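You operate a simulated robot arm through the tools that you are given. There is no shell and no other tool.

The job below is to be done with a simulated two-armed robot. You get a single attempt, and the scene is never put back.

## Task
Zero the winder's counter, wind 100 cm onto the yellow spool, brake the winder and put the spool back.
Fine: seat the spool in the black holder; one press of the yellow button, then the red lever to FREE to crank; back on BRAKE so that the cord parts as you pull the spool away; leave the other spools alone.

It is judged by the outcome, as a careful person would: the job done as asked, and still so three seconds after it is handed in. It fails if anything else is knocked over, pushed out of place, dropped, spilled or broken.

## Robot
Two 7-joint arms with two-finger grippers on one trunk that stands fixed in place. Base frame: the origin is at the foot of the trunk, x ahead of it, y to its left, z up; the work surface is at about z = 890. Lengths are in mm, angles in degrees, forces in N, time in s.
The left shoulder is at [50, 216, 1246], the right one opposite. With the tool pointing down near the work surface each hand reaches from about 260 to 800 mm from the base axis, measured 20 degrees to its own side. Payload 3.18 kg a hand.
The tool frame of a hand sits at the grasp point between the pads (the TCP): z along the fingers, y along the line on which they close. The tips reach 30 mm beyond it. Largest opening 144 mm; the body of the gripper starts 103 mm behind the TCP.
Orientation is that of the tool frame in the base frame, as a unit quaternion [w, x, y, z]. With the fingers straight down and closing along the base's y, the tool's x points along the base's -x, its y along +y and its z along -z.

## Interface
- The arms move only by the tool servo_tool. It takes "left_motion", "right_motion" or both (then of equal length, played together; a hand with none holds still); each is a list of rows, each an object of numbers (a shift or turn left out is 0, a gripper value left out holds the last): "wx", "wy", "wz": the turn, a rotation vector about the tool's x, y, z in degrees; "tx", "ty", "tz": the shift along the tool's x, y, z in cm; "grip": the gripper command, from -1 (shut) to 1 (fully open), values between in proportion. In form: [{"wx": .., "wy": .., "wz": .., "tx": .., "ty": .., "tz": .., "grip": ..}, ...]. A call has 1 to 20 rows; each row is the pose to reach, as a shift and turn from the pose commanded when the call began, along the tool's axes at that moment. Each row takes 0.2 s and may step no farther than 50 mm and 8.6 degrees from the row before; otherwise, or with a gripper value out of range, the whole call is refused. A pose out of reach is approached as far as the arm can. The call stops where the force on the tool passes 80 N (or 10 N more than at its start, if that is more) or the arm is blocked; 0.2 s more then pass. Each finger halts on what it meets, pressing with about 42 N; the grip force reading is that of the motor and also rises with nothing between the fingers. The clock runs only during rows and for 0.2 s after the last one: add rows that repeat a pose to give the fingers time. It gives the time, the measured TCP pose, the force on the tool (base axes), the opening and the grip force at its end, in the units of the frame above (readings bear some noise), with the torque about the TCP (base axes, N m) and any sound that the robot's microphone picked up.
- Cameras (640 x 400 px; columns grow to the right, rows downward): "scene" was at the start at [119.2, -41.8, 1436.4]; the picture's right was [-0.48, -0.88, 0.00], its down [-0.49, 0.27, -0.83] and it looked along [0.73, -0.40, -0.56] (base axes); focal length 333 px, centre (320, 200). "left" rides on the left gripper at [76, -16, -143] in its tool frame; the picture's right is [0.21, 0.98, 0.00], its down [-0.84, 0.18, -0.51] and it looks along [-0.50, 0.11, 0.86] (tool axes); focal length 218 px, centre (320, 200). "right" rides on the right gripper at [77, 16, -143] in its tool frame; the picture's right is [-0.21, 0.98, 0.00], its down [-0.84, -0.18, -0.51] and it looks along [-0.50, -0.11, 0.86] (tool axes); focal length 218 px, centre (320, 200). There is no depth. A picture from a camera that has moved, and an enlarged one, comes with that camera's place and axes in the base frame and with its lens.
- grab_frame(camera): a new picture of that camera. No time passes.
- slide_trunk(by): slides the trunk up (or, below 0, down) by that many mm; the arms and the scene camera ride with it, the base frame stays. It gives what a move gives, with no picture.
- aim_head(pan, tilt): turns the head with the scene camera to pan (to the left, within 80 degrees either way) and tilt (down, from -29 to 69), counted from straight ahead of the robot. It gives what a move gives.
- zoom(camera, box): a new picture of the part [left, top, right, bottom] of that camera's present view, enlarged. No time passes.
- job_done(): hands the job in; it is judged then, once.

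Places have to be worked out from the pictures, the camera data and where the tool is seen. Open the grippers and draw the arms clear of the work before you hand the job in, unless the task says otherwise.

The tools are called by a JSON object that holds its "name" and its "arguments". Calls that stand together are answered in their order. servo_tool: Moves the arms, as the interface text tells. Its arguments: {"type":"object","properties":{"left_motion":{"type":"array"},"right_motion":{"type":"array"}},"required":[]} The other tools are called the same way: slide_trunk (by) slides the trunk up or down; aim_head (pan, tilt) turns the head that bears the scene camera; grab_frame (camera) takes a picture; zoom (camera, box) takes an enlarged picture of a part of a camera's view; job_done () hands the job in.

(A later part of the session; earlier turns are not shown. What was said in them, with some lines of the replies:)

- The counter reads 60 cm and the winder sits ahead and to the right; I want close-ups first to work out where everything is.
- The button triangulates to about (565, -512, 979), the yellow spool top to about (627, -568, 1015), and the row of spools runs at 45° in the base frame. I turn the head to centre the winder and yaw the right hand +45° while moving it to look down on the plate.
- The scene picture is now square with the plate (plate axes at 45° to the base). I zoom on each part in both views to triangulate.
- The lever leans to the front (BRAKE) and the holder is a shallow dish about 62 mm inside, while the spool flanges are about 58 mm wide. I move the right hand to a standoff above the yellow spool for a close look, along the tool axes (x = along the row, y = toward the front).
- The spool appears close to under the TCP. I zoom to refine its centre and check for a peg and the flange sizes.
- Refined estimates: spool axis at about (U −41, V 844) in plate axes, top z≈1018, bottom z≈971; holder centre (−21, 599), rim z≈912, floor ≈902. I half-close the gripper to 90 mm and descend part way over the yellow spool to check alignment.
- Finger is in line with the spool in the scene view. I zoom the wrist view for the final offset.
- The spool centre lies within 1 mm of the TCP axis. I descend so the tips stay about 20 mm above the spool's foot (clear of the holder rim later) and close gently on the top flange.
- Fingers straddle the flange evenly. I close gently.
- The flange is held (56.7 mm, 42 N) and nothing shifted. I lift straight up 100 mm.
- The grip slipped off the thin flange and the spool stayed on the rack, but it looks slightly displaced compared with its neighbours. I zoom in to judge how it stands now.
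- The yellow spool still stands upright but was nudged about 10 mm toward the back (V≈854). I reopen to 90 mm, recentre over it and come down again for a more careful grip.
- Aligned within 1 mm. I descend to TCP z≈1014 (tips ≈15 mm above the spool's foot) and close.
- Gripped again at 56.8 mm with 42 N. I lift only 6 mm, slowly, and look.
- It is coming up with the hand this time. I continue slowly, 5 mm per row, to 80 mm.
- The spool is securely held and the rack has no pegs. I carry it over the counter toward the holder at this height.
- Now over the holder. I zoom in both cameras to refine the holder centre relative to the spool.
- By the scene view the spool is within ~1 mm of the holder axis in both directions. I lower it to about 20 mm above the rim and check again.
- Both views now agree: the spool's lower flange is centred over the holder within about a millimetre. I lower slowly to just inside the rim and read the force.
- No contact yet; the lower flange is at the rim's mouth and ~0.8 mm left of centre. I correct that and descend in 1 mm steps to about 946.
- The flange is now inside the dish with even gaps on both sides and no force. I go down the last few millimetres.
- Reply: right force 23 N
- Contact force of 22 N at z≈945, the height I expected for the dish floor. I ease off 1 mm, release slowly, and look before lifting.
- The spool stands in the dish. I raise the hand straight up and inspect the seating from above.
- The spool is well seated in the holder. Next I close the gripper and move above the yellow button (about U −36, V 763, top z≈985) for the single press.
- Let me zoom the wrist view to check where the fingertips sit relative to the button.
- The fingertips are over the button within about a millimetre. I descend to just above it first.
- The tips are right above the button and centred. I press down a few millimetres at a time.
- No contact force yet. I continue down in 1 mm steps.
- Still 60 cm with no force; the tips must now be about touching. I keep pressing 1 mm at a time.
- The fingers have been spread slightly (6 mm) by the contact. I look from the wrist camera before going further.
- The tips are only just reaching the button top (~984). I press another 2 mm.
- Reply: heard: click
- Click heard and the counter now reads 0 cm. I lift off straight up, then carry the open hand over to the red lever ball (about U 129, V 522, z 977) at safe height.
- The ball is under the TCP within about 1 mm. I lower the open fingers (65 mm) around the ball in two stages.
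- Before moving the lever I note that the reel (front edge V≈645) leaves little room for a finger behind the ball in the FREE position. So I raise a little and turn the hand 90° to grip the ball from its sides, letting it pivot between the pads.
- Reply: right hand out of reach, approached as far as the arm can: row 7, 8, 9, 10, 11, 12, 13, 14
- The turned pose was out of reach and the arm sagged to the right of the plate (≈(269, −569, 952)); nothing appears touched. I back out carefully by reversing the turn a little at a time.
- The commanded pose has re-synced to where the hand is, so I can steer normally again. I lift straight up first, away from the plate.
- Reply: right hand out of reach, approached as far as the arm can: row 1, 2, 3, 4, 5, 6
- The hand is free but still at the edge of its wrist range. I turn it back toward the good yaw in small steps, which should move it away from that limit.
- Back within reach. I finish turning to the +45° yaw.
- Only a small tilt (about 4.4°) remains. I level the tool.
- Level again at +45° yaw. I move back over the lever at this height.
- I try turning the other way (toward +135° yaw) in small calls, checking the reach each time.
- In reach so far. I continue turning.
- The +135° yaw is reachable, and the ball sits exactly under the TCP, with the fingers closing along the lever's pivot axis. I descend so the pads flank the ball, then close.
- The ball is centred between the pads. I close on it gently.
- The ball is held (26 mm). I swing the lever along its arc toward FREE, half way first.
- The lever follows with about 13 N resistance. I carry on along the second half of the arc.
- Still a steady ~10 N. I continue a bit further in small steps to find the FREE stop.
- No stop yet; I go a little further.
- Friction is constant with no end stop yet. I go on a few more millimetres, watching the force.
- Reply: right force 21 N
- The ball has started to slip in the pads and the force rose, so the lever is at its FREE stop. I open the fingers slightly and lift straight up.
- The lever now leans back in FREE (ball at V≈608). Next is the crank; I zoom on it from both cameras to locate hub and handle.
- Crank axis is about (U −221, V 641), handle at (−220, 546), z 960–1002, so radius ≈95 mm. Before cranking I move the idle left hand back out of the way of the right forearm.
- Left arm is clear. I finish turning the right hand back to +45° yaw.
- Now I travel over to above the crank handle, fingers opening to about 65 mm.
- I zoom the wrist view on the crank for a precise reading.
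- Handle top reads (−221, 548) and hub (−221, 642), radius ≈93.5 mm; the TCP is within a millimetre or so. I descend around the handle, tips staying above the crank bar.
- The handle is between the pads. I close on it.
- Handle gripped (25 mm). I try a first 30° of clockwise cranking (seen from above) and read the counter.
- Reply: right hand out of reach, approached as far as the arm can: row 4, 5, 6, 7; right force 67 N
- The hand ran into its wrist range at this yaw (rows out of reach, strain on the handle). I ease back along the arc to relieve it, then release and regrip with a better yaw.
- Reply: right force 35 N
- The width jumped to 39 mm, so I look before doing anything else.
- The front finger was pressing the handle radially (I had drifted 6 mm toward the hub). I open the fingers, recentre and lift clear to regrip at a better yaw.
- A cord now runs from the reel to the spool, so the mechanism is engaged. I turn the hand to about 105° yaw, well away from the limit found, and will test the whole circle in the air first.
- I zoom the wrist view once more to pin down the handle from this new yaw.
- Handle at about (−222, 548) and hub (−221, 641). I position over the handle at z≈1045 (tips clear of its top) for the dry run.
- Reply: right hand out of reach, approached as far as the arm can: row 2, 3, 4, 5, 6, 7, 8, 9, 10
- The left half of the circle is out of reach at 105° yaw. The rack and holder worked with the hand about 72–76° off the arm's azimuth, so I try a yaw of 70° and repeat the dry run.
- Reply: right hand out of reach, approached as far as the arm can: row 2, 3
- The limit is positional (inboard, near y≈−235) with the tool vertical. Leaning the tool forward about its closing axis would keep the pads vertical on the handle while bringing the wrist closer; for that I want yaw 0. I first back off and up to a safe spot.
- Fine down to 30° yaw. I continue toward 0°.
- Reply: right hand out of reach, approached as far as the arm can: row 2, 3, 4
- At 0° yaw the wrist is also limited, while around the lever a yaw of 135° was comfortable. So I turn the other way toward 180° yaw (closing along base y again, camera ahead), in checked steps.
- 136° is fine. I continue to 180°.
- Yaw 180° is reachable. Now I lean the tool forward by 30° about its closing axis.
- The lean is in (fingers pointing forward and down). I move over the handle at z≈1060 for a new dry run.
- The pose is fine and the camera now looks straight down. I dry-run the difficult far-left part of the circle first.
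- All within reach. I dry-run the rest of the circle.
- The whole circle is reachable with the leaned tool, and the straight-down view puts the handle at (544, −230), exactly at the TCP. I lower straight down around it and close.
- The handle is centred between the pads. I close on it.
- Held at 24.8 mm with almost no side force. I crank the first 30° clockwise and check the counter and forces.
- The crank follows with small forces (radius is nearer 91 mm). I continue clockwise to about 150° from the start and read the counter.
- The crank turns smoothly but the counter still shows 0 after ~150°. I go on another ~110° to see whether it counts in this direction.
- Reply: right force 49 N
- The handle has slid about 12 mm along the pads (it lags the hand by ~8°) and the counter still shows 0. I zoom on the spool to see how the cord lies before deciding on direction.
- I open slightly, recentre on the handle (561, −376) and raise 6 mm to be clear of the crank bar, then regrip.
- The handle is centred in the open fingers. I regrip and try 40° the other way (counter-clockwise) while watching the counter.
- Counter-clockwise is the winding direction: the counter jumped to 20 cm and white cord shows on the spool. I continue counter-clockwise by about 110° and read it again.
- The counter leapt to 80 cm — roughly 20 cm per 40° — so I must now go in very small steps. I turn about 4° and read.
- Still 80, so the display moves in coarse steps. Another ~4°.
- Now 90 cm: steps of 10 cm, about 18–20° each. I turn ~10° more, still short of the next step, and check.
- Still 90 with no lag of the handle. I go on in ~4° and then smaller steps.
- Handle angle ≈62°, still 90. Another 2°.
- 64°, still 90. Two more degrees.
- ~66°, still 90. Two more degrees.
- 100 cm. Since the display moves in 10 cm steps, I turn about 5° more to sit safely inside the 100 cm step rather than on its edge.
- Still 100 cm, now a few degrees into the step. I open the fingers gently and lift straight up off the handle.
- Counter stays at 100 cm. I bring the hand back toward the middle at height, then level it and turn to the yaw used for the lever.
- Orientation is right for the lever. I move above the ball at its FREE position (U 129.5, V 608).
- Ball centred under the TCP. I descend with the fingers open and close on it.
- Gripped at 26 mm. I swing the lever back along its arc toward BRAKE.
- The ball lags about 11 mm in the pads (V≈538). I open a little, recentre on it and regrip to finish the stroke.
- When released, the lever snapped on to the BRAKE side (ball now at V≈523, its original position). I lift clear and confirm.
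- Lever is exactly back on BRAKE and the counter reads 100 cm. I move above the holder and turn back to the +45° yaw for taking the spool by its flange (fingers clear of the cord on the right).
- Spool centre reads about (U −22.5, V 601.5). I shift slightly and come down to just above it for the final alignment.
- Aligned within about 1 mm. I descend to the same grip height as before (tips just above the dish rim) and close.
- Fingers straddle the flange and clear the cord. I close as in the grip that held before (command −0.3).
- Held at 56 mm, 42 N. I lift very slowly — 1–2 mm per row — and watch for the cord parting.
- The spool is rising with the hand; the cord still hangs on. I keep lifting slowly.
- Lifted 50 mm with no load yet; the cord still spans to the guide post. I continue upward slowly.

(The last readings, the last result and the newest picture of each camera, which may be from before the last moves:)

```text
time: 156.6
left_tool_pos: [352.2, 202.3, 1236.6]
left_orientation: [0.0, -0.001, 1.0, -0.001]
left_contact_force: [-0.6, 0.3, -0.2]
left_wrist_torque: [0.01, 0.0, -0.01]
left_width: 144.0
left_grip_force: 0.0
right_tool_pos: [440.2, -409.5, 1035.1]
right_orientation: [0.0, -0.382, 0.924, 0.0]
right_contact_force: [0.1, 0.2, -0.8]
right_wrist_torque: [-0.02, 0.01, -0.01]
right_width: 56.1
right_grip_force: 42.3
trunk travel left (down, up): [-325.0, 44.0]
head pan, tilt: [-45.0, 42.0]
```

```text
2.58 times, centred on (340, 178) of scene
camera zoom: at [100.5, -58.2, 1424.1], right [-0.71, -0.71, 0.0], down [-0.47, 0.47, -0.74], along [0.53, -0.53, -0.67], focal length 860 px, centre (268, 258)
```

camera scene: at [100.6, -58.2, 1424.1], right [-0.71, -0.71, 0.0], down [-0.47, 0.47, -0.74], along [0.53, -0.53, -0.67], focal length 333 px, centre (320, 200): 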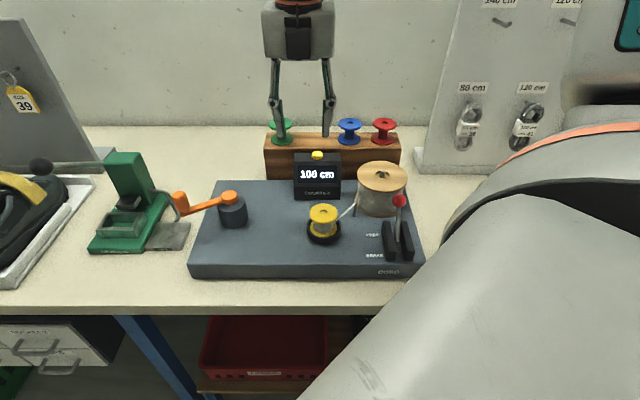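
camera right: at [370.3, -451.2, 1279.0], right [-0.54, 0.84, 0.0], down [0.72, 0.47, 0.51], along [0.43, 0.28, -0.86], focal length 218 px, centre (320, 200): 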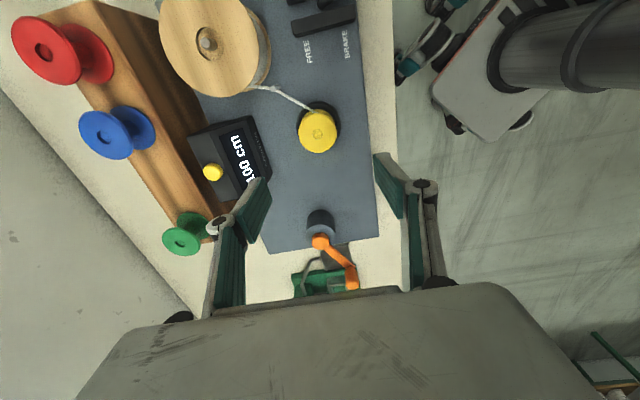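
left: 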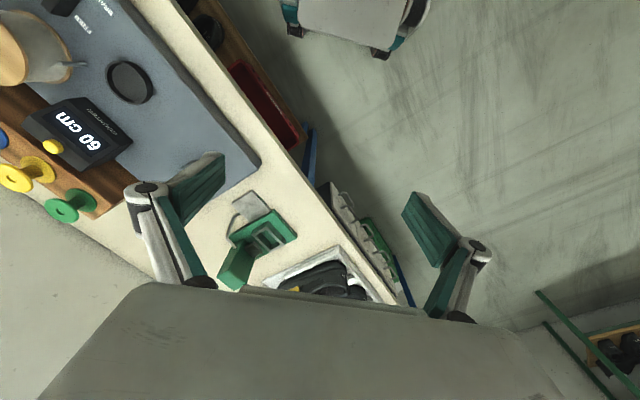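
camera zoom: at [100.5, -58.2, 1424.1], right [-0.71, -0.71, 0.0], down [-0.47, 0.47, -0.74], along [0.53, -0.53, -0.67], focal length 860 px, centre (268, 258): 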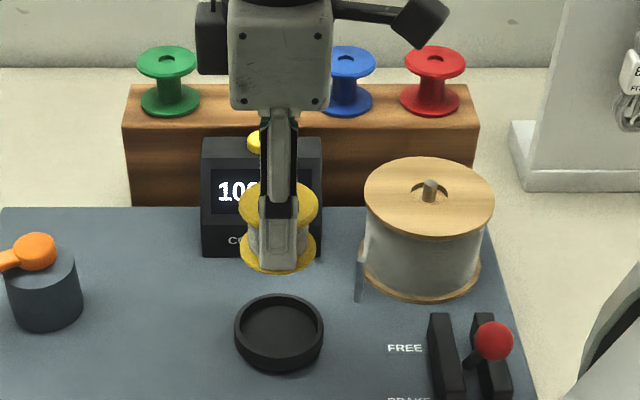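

The cord has parted and the spool is free with its winding; the counter still reads 100 cm. I raise to clear the counter box and carry the spool back toward the rack.

{"name": "servo_tool", "arguments": {"right_motion": [{"tz": -0.4}, {"tz": -1.0}, {"tz": -1.8}, {"tz": -2.7}, {"tz": -3.6}, {"tz": -4.5}, {"tz": -5.3}, {"tz": -5.8}, {"tz": -6}, {"tz": -6}]}}

{"name": "servo_tool", "arguments": {"right_motion": [{"tx": -0.05, "ty": -0.7}, {"tx": -0.15, "ty": -2.0}, {"tx": -0.28, "ty": -3.6}, {"tx": -0.42, "ty": -5.4}, {"tx": -0.56, "ty": -7.2}, {"tx": -0.7, "ty": -9.0}, {"tx": -0.84, "ty": -10.8}, {"tx": -0.98, "ty": -12.6}, {"tx": -1.12, "ty": -14.4}, {"tx": -1.26, "ty": -16.2}, {"tx": -1.4, "ty": -18.0}, {"tx": -1.54, "ty": -19.8}, {"tx": -1.68, "ty": -21.6}, {"tx": -1.8, "ty": -23.0}, {"tx": -1.86, "ty": -24.0}, {"tx": -1.88, "ty": -24.29}, {"tx": -1.88, "ty": -24.29}]}}

{"name": "grab_frame", "arguments": {"camera": "right"}}

{"name": "zoom", "arguments": {"camera": "scene", "box": [255, 60, 415, 190]}}

```text
time: 158.8
left_tool_pos: [351.8, 201.3, 1234.9]
left_orientation: [0.001, -0.001, 1.0, -0.001]
left_contact_force: [0.4, -1.4, -0.8]
left_wrist_torque: [0.02, -0.02, 0.02]
left_width: 144.1
left_grip_force: 0.1
right_tool_pos: [440.3, -409.5, 1095.5]
right_orientation: [0.0, -0.382, 0.924, 0.001]
right_contact_force: [0.1, 0.1, -1.0]
right_wrist_torque: [0.02, 0.0, -0.01]
right_width: 55.7
right_grip_force: 42.1
trunk travel left (down, up): [-325.0, 44.0]
head pan, tilt: [-45.0, 42.0]
```

```text
time: 162.4
left_tool_pos: [351.0, 202.2, 1236.2]
left_orientation: [0.0, -0.001, 1.0, -0.001]
left_contact_force: [-0.1, 0.4, -0.2]
left_wrist_torque: [-0.01, -0.03, -0.01]
left_width: 144.0
left_grip_force: 0.0
right_tool_pos: [626.9, -568.7, 1095.0]
right_orientation: [0.0, -0.381, 0.924, 0.001]
right_contact_force: [-0.9, -0.3, -0.8]
right_wrist_torque: [-0.01, -0.03, 0.02]
right_width: 55.9
right_grip_force: 42.3
trunk travel left (down, up): [-325.0, 44.0]
head pan, tilt: [-45.0, 42.0]
```

```text
taken
camera right: at [559.4, -610.8, 1237.8], right [-0.54, 0.84, 0.0], down [0.72, 0.47, 0.51], along [0.43, 0.28, -0.86], focal length 218 px, centre (320, 200)
```

right: 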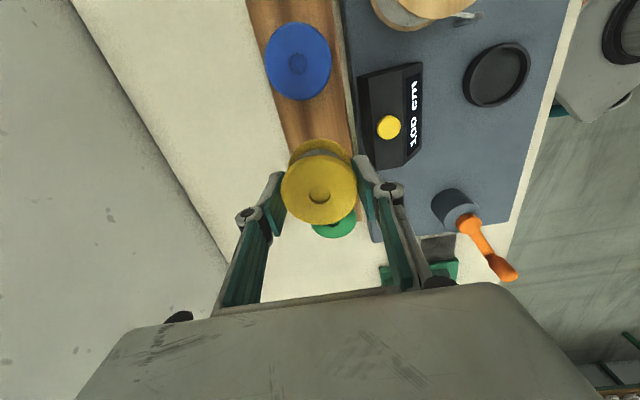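

```text
3.08 times, centred on (335, 125) of scene
camera zoom: at [100.7, -58.3, 1424.1], right [-0.71, -0.71, 0.0], down [-0.47, 0.47, -0.74], along [0.53, -0.53, -0.67], focal length 1025 px, centre (274, 431)
```

zoom: 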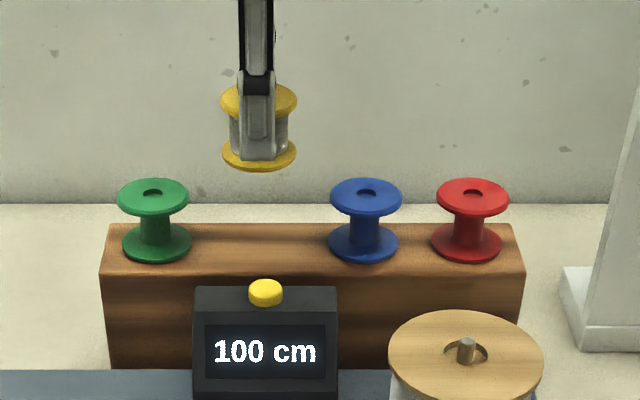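

Laterally the spool is centred between green and blue. I lower it to a little above the rack top and check the fore-aft alignment.

{"name": "servo_tool", "arguments": {"right_motion": [{"tz": 0.5}, {"tz": 1.2}, {"tz": 2.0}, {"tz": 2.8}, {"tz": 3.6}, {"tz": 4.4}, {"tz": 5.2}, {"tz": 6.0}, {"tz": 6.6}, {"tz": 7.0}, {"tz": 7.0}]}}

{"name": "zoom", "arguments": {"camera": "scene", "box": [260, 90, 410, 190]}}

{"name": "zoom", "arguments": {"camera": "right", "box": [220, 60, 420, 260]}}

```text
time: 164.8
left_tool_pos: [352.7, 203.0, 1235.8]
left_orientation: [0.0, 0.0, 1.0, -0.001]
left_contact_force: [0.0, -0.2, 0.2]
left_wrist_torque: [-0.01, 0.01, 0.04]
left_width: 144.1
left_grip_force: 0.0
right_tool_pos: [625.2, -568.9, 1025.9]
right_orientation: [0.0, -0.382, 0.924, 0.001]
right_contact_force: [0.1, -0.1, -0.3]
right_wrist_torque: [0.01, 0.01, -0.01]
right_width: 55.6
right_grip_force: 42.1
trunk travel left (down, up): [-325.0, 44.0]
head pan, tilt: [-45.0, 42.0]
```

```text
4.00 times, centred on (335, 140) of scene
camera zoom: at [100.6, -58.3, 1424.1], right [-0.71, -0.71, 0.0], down [-0.47, 0.47, -0.74], along [0.53, -0.53, -0.67], focal length 1333 px, centre (260, 440)
```

zoom: 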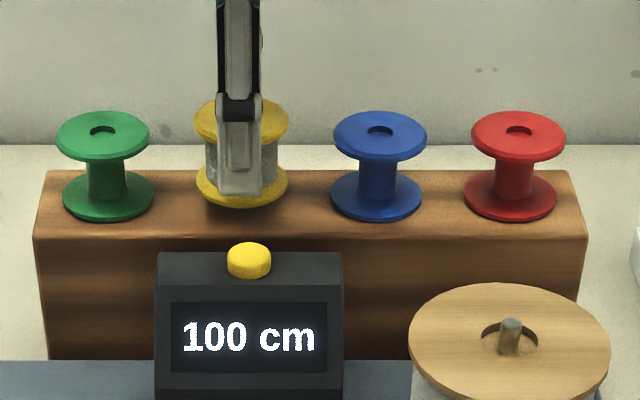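

```text
2.00 times, centred on (320, 160) of right
camera zoom: at [559.2, -610.6, 1168.1], right [-0.54, 0.84, 0.0], down [0.72, 0.47, 0.51], along [0.43, 0.28, -0.86], focal length 436 px, centre (320, 280)
```

zoom: 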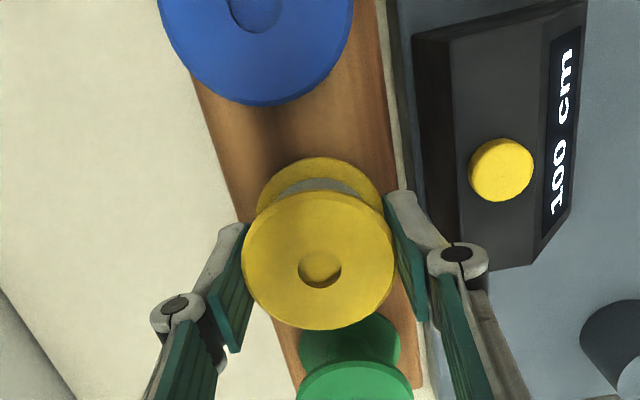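

Well aligned with its old place. I lower the last centimetre slowly until it touches.

{"name": "servo_tool", "arguments": {"right_motion": [{"tz": 0.2}, {"tz": 0.4}, {"tz": 0.6}, {"tz": 0.8}, {"tz": 0.9}, {"tz": 1.0}, {"tz": 1.0}]}}

{"name": "zoom", "arguments": {"camera": "scene", "box": [260, 90, 410, 190]}}

```text
time: 166.4
left_tool_pos: [350.9, 201.4, 1235.8]
left_orientation: [0.0, 0.0, 1.0, -0.001]
left_contact_force: [0.8, 0.1, -0.3]
left_wrist_torque: [0.05, 0.03, 0.0]
left_width: 144.2
left_grip_force: 0.1
right_tool_pos: [624.8, -568.8, 1014.0]
right_orientation: [0.0, -0.382, 0.924, 0.001]
right_contact_force: [-0.1, -0.1, -0.9]
right_wrist_torque: [0.0, -0.01, 0.01]
right_width: 55.9
right_grip_force: 41.7
trunk travel left (down, up): [-325.0, 44.0]
head pan, tilt: [-45.0, 42.0]
```

```text
4.00 times, centred on (335, 140) of scene
camera zoom: at [100.6, -58.3, 1424.1], right [-0.71, -0.71, 0.0], down [-0.47, 0.47, -0.74], along [0.53, -0.53, -0.67], focal length 1333 px, centre (260, 440)
```

zoom: 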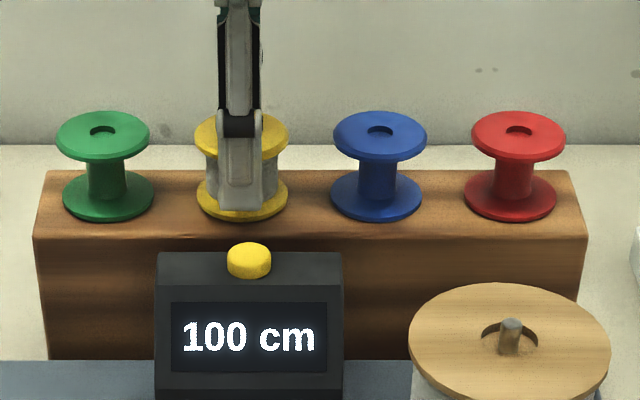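

Nearly touching; no force yet. I go down another millimetre or so.

{"name": "servo_tool", "arguments": {"right_motion": [{"tz": 0.05}, {"tz": 0.1}, {"tz": 0.1}]}}

{"name": "zoom", "arguments": {"camera": "scene", "box": [285, 100, 365, 170]}}

```text
time: 167.2
left_tool_pos: [351.5, 201.5, 1236.4]
left_orientation: [-0.001, 0.0, 1.0, -0.001]
left_contact_force: [-0.1, -0.1, -0.5]
left_wrist_torque: [-0.01, 0.05, 0.02]
left_width: 143.9
left_grip_force: 0.0
right_tool_pos: [626.0, -568.6, 1014.3]
right_orientation: [-0.001, -0.383, 0.924, 0.001]
right_contact_force: [-0.2, 0.3, -0.5]
right_wrist_torque: [-0.05, -0.02, 0.0]
right_width: 56.0
right_grip_force: 41.7
trunk travel left (down, up): [-325.0, 44.0]
head pan, tilt: [-45.0, 42.0]
```

```text
5.71 times, centred on (325, 135) of scene
camera zoom: at [100.6, -58.2, 1424.2], right [-0.71, -0.71, 0.0], down [-0.47, 0.47, -0.74], along [0.53, -0.53, -0.67], focal length 1904 px, centre (291, 571)
```

zoom: 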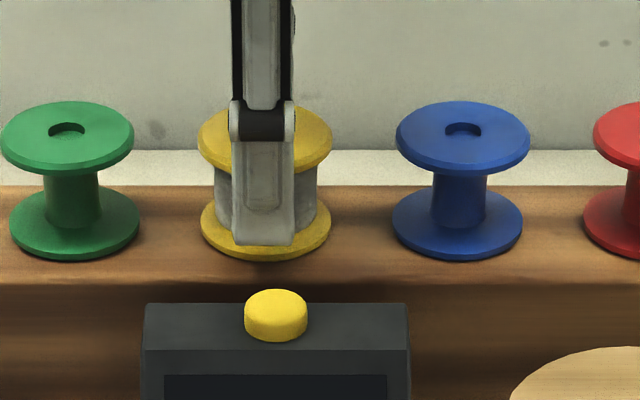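

It appears about 2 mm nearer the front than its neighbours. I shift it back by 2 mm and lower another millimetre.

{"name": "servo_tool", "arguments": {"right_motion": [{"ty": -0.1, "tz": -0.05}, {"ty": -0.18, "tz": -0.05}, {"ty": -0.18, "tz": 0.05}, {"ty": -0.18, "tz": 0.12}, {"ty": -0.18, "tz": 0.12}]}}

{"name": "zoom", "arguments": {"camera": "scene", "box": [285, 100, 365, 170]}}

```text
time: 168.4
left_tool_pos: [351.0, 203.4, 1237.9]
left_orientation: [0.0, -0.001, 1.0, -0.001]
left_contact_force: [-0.4, 0.4, 0.5]
left_wrist_torque: [-0.01, -0.01, 0.0]
left_width: 143.8
left_grip_force: 0.1
right_tool_pos: [626.4, -570.2, 1014.3]
right_orientation: [0.001, -0.382, 0.924, 0.001]
right_contact_force: [-0.2, -1.0, 7.7]
right_wrist_torque: [-0.02, 0.1, -0.06]
right_width: 55.8
right_grip_force: 42.0
trunk travel left (down, up): [-325.0, 44.0]
head pan, tilt: [-45.0, 42.0]
```

```text
5.71 times, centred on (325, 135) of scene
camera zoom: at [99.9, -57.8, 1424.3], right [-0.71, -0.71, 0.0], down [-0.47, 0.47, -0.74], along [0.53, -0.53, -0.67], focal length 1904 px, centre (291, 571)
```

zoom: 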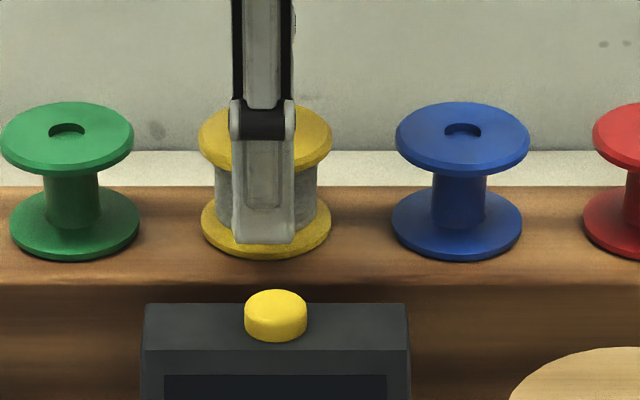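

Touching with 8 N and level with its neighbours. I open the fingers slowly and check that it stands.

{"name": "servo_tool", "arguments": {"right_motion": [{"grip": -0.2}, {"grip": -0.15}, {"grip": -0.1}, {"grip": 0.0}, {"grip": 0.1}, {"grip": 0.25}, {"grip": 0.25}]}}

{"name": "zoom", "arguments": {"camera": "scene", "box": [285, 100, 365, 170]}}

{"name": "zoom", "arguments": {"camera": "right", "box": [220, 60, 420, 260]}}

```text
time: 170.0
left_tool_pos: [351.0, 201.3, 1236.2]
left_orientation: [0.001, -0.001, 1.0, 0.0]
left_contact_force: [-0.1, 0.4, 0.2]
left_wrist_torque: [0.0, -0.02, 0.0]
left_width: 144.2
left_grip_force: 0.0
right_tool_pos: [626.6, -568.7, 1012.7]
right_orientation: [-0.001, -0.382, 0.924, 0.001]
right_contact_force: [-0.6, -0.7, 0.5]
right_wrist_torque: [0.0, 0.02, 0.02]
right_width: 90.0
right_grip_force: 0.0
trunk travel left (down, up): [-325.0, 44.0]
head pan, tilt: [-45.0, 42.0]
```

```text
5.71 times, centred on (325, 135) of scene
camera zoom: at [100.6, -58.3, 1424.1], right [-0.71, -0.71, 0.0], down [-0.47, 0.47, -0.74], along [0.53, -0.53, -0.67], focal length 1904 px, centre (291, 571)
```

zoom: 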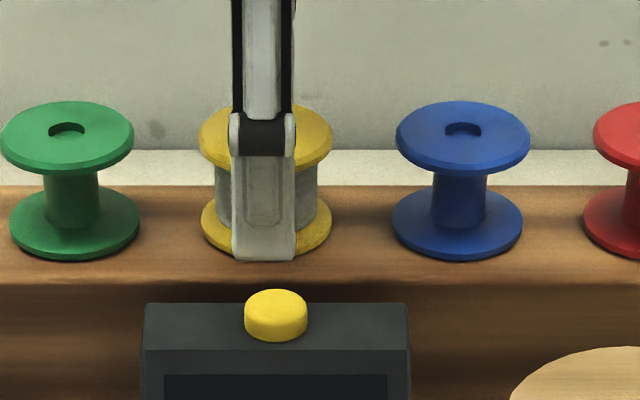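

```text
2.00 times, centred on (320, 160) of right
camera zoom: at [560.1, -612.2, 1155.8], right [-0.54, 0.84, 0.0], down [0.72, 0.47, 0.51], along [0.43, 0.28, -0.86], focal length 436 px, centre (320, 280)
```

zoom: 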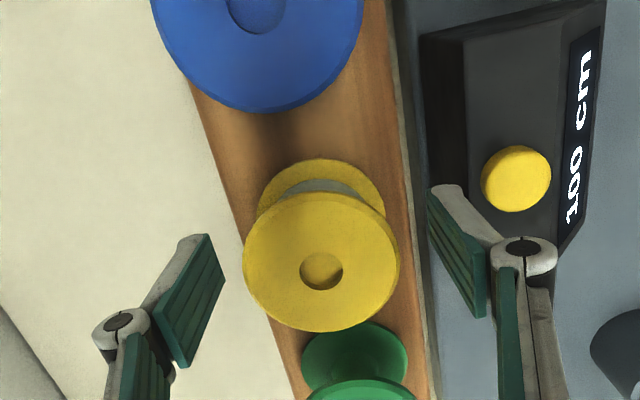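

The spool stands on the rack and the fingers are clear on both sides. I lift straight up.

{"name": "servo_tool", "arguments": {"right_motion": [{"tz": -0.5}, {"tz": -2}, {"tz": -5}, {"tz": -9}, {"tz": -13}, {"tz": -17}, {"tz": -20}, {"tz": -20}]}}

{"name": "zoom", "arguments": {"camera": "scene", "box": [255, 100, 415, 200]}}

{"name": "grab_frame", "arguments": {"camera": "right"}}

{"name": "grab_frame", "arguments": {"camera": "scene"}}

```text
time: 171.8
left_tool_pos: [350.8, 201.6, 1236.1]
left_orientation: [0.001, -0.001, 1.0, -0.001]
left_contact_force: [-0.2, -0.6, 0.3]
left_wrist_torque: [-0.01, 0.0, 0.01]
left_width: 144.1
left_grip_force: 0.0
right_tool_pos: [626.8, -569.0, 1213.5]
right_orientation: [0.0, -0.382, 0.924, 0.001]
right_contact_force: [0.0, -1.0, 0.4]
right_wrist_torque: [0.0, 0.01, 0.01]
right_width: 90.0
right_grip_force: 0.1
trunk travel left (down, up): [-325.0, 44.0]
head pan, tilt: [-45.0, 42.0]
```

```text
4.00 times, centred on (335, 150) of scene
camera zoom: at [100.7, -58.4, 1424.1], right [-0.71, -0.71, 0.0], down [-0.47, 0.47, -0.74], along [0.53, -0.53, -0.67], focal length 1333 px, centre (260, 400)
```

zoom: 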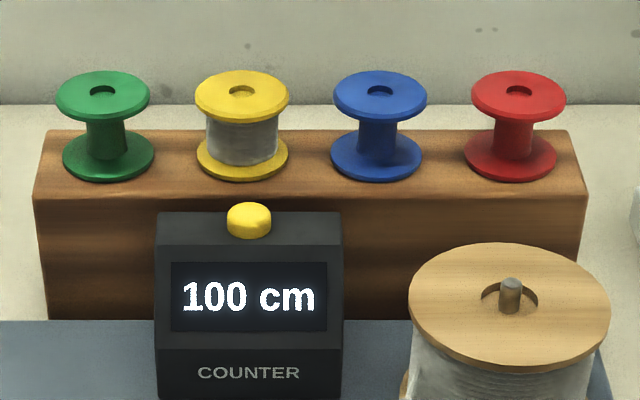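

```text
taken
camera right: at [560.7, -612.4, 1355.4], right [-0.54, 0.84, 0.0], down [0.72, 0.47, 0.51], along [0.42, 0.28, -0.86], focal length 218 px, centre (320, 200)
```

right: 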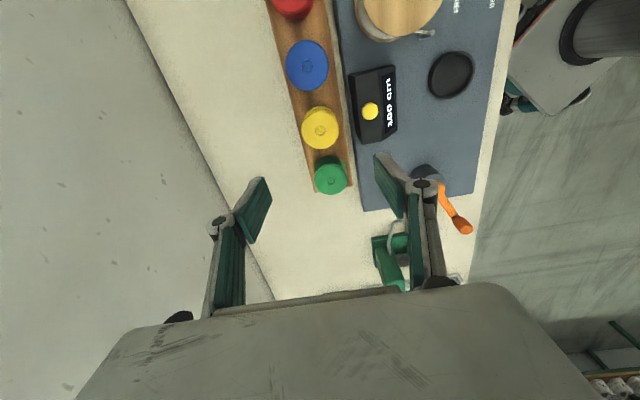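

```text
taken
camera scene: at [100.7, -58.4, 1424.1], right [-0.71, -0.71, 0.0], down [-0.47, 0.47, -0.74], along [0.53, -0.53, -0.67], focal length 333 px, centre (320, 200)
```

scene: 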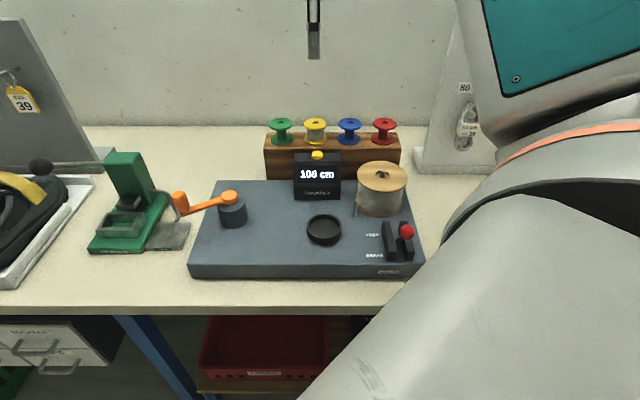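

The yellow spool stands in its place with the cord wound, counter at 100 cm, lever on BRAKE. I open the gripper fully and draw the right arm back to its starting area.

{"name": "servo_tool", "arguments": {"right_motion": [{"tx": 0.8, "ty": 1.5, "tz": -1, "grip": 0.6}, {"tx": 2.4, "ty": 4.5, "tz": -2, "grip": 1}, {"tx": 4.2, "ty": 8, "tz": -3, "grip": 1}, {"tx": 6, "ty": 11.5, "tz": -3, "grip": 1}, {"tx": 7.8, "ty": 14.5, "tz": -3, "grip": 1}, {"tx": 8.7, "ty": 16.2, "tz": -3, "grip": 1}, {"tx": 8.7, "ty": 16.2, "tz": -3, "grip": 1}]}}

{"name": "grab_frame", "arguments": {"camera": "scene"}}

{"name": "zoom", "arguments": {"camera": "scene", "box": [180, 110, 440, 290]}}

{"name": "zoom", "arguments": {"camera": "right", "box": [150, 0, 450, 260]}}

```text
time: 173.4
left_tool_pos: [352.4, 200.7, 1235.3]
left_orientation: [0.0, -0.001, 1.0, -0.001]
left_contact_force: [-0.1, -0.1, -0.3]
left_wrist_torque: [0.04, 0.03, 0.01]
left_width: 144.2
left_grip_force: 0.0
right_tool_pos: [450.9, -518.6, 1242.6]
right_orientation: [-0.001, -0.382, 0.924, 0.0]
right_contact_force: [0.3, -0.9, -0.4]
right_wrist_torque: [0.01, -0.02, -0.01]
right_width: 143.8
right_grip_force: 0.1
trunk travel left (down, up): [-325.0, 44.0]
head pan, tilt: [-45.0, 42.0]
```

```text
taken
camera scene: at [100.8, -58.5, 1424.1], right [-0.71, -0.71, 0.0], down [-0.47, 0.47, -0.74], along [0.53, -0.53, -0.67], focal length 333 px, centre (320, 200)
```

scene: 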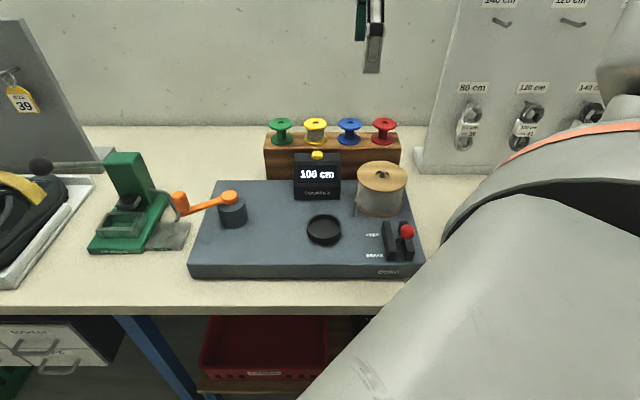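

```text
2.22 times, centred on (310, 200) of scene
camera zoom: at [100.8, -58.5, 1424.1], right [-0.71, -0.71, 0.0], down [-0.47, 0.47, -0.74], along [0.53, -0.53, -0.67], focal length 741 px, centre (342, 200)
```

zoom: 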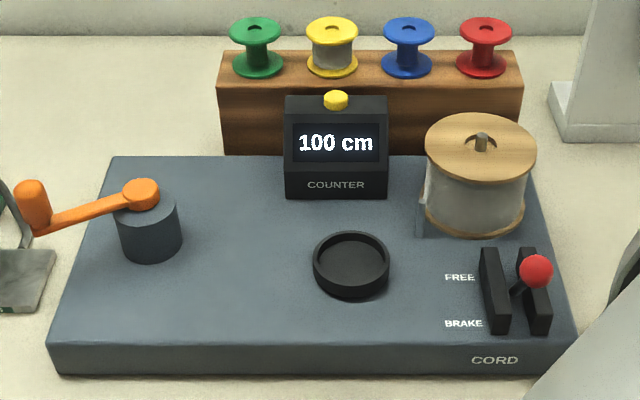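

```text
1.54 times, centred on (300, 130) of right
camera zoom: at [385.1, -559.8, 1385.5], right [-0.54, 0.84, 0.0], down [0.72, 0.47, 0.51], along [0.43, 0.28, -0.86], focal length 336 px, centre (351, 308)
```

zoom: 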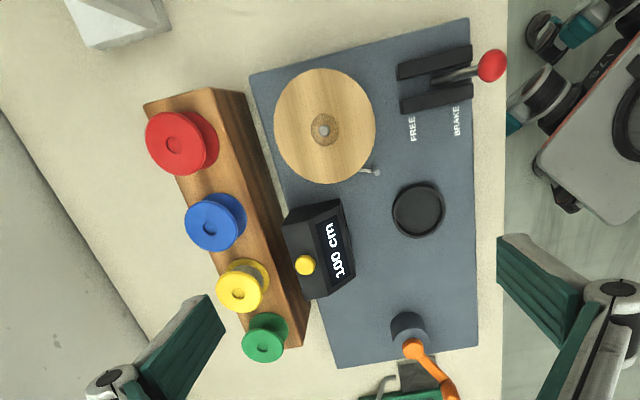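

Every check passes: the counter reads 100 cm, the lever is on BRAKE, and the wound yellow spool is back in its slot. The other spools and the plate haven't moved, and both arms are clear with open grippers. I hand the job in.

{"name": "job_done", "arguments": {}}

```text
The job is handed in.
```

The job is handed in. The yellow spool is wound with 100 cm of cord and back in its place on the rack. The lever is on BRAKE and the counter reads 100 cm.

- **Spool:** It was seated in the black holder for winding. The cord parted cleanly as I lifted the spool away with the brake on. My first grip slipped and pushed the spool about 10 mm back on the rack. It stayed upright, and at the end I put it back in line with the other spools.
- **Counter:** One press of the yellow button zeroed it from 60 cm. The display moves in 10 cm steps. I stopped about 5° of crank past where it changed to 100, so the true length should be within a few centimetres of 100.
- **Cranking:** I first turned the handle clockwise for about 250°, which didn't count. Winding runs counter-clockwise.
- **Lever:** While turning the hand at the lever, the right arm reached its limit and dropped to the right of the plate. It touched nothing that I could see, and I backed it out.

The other spools, the plate and the tip press look undisturbed. Both grippers are open and both arms are clear of the work.
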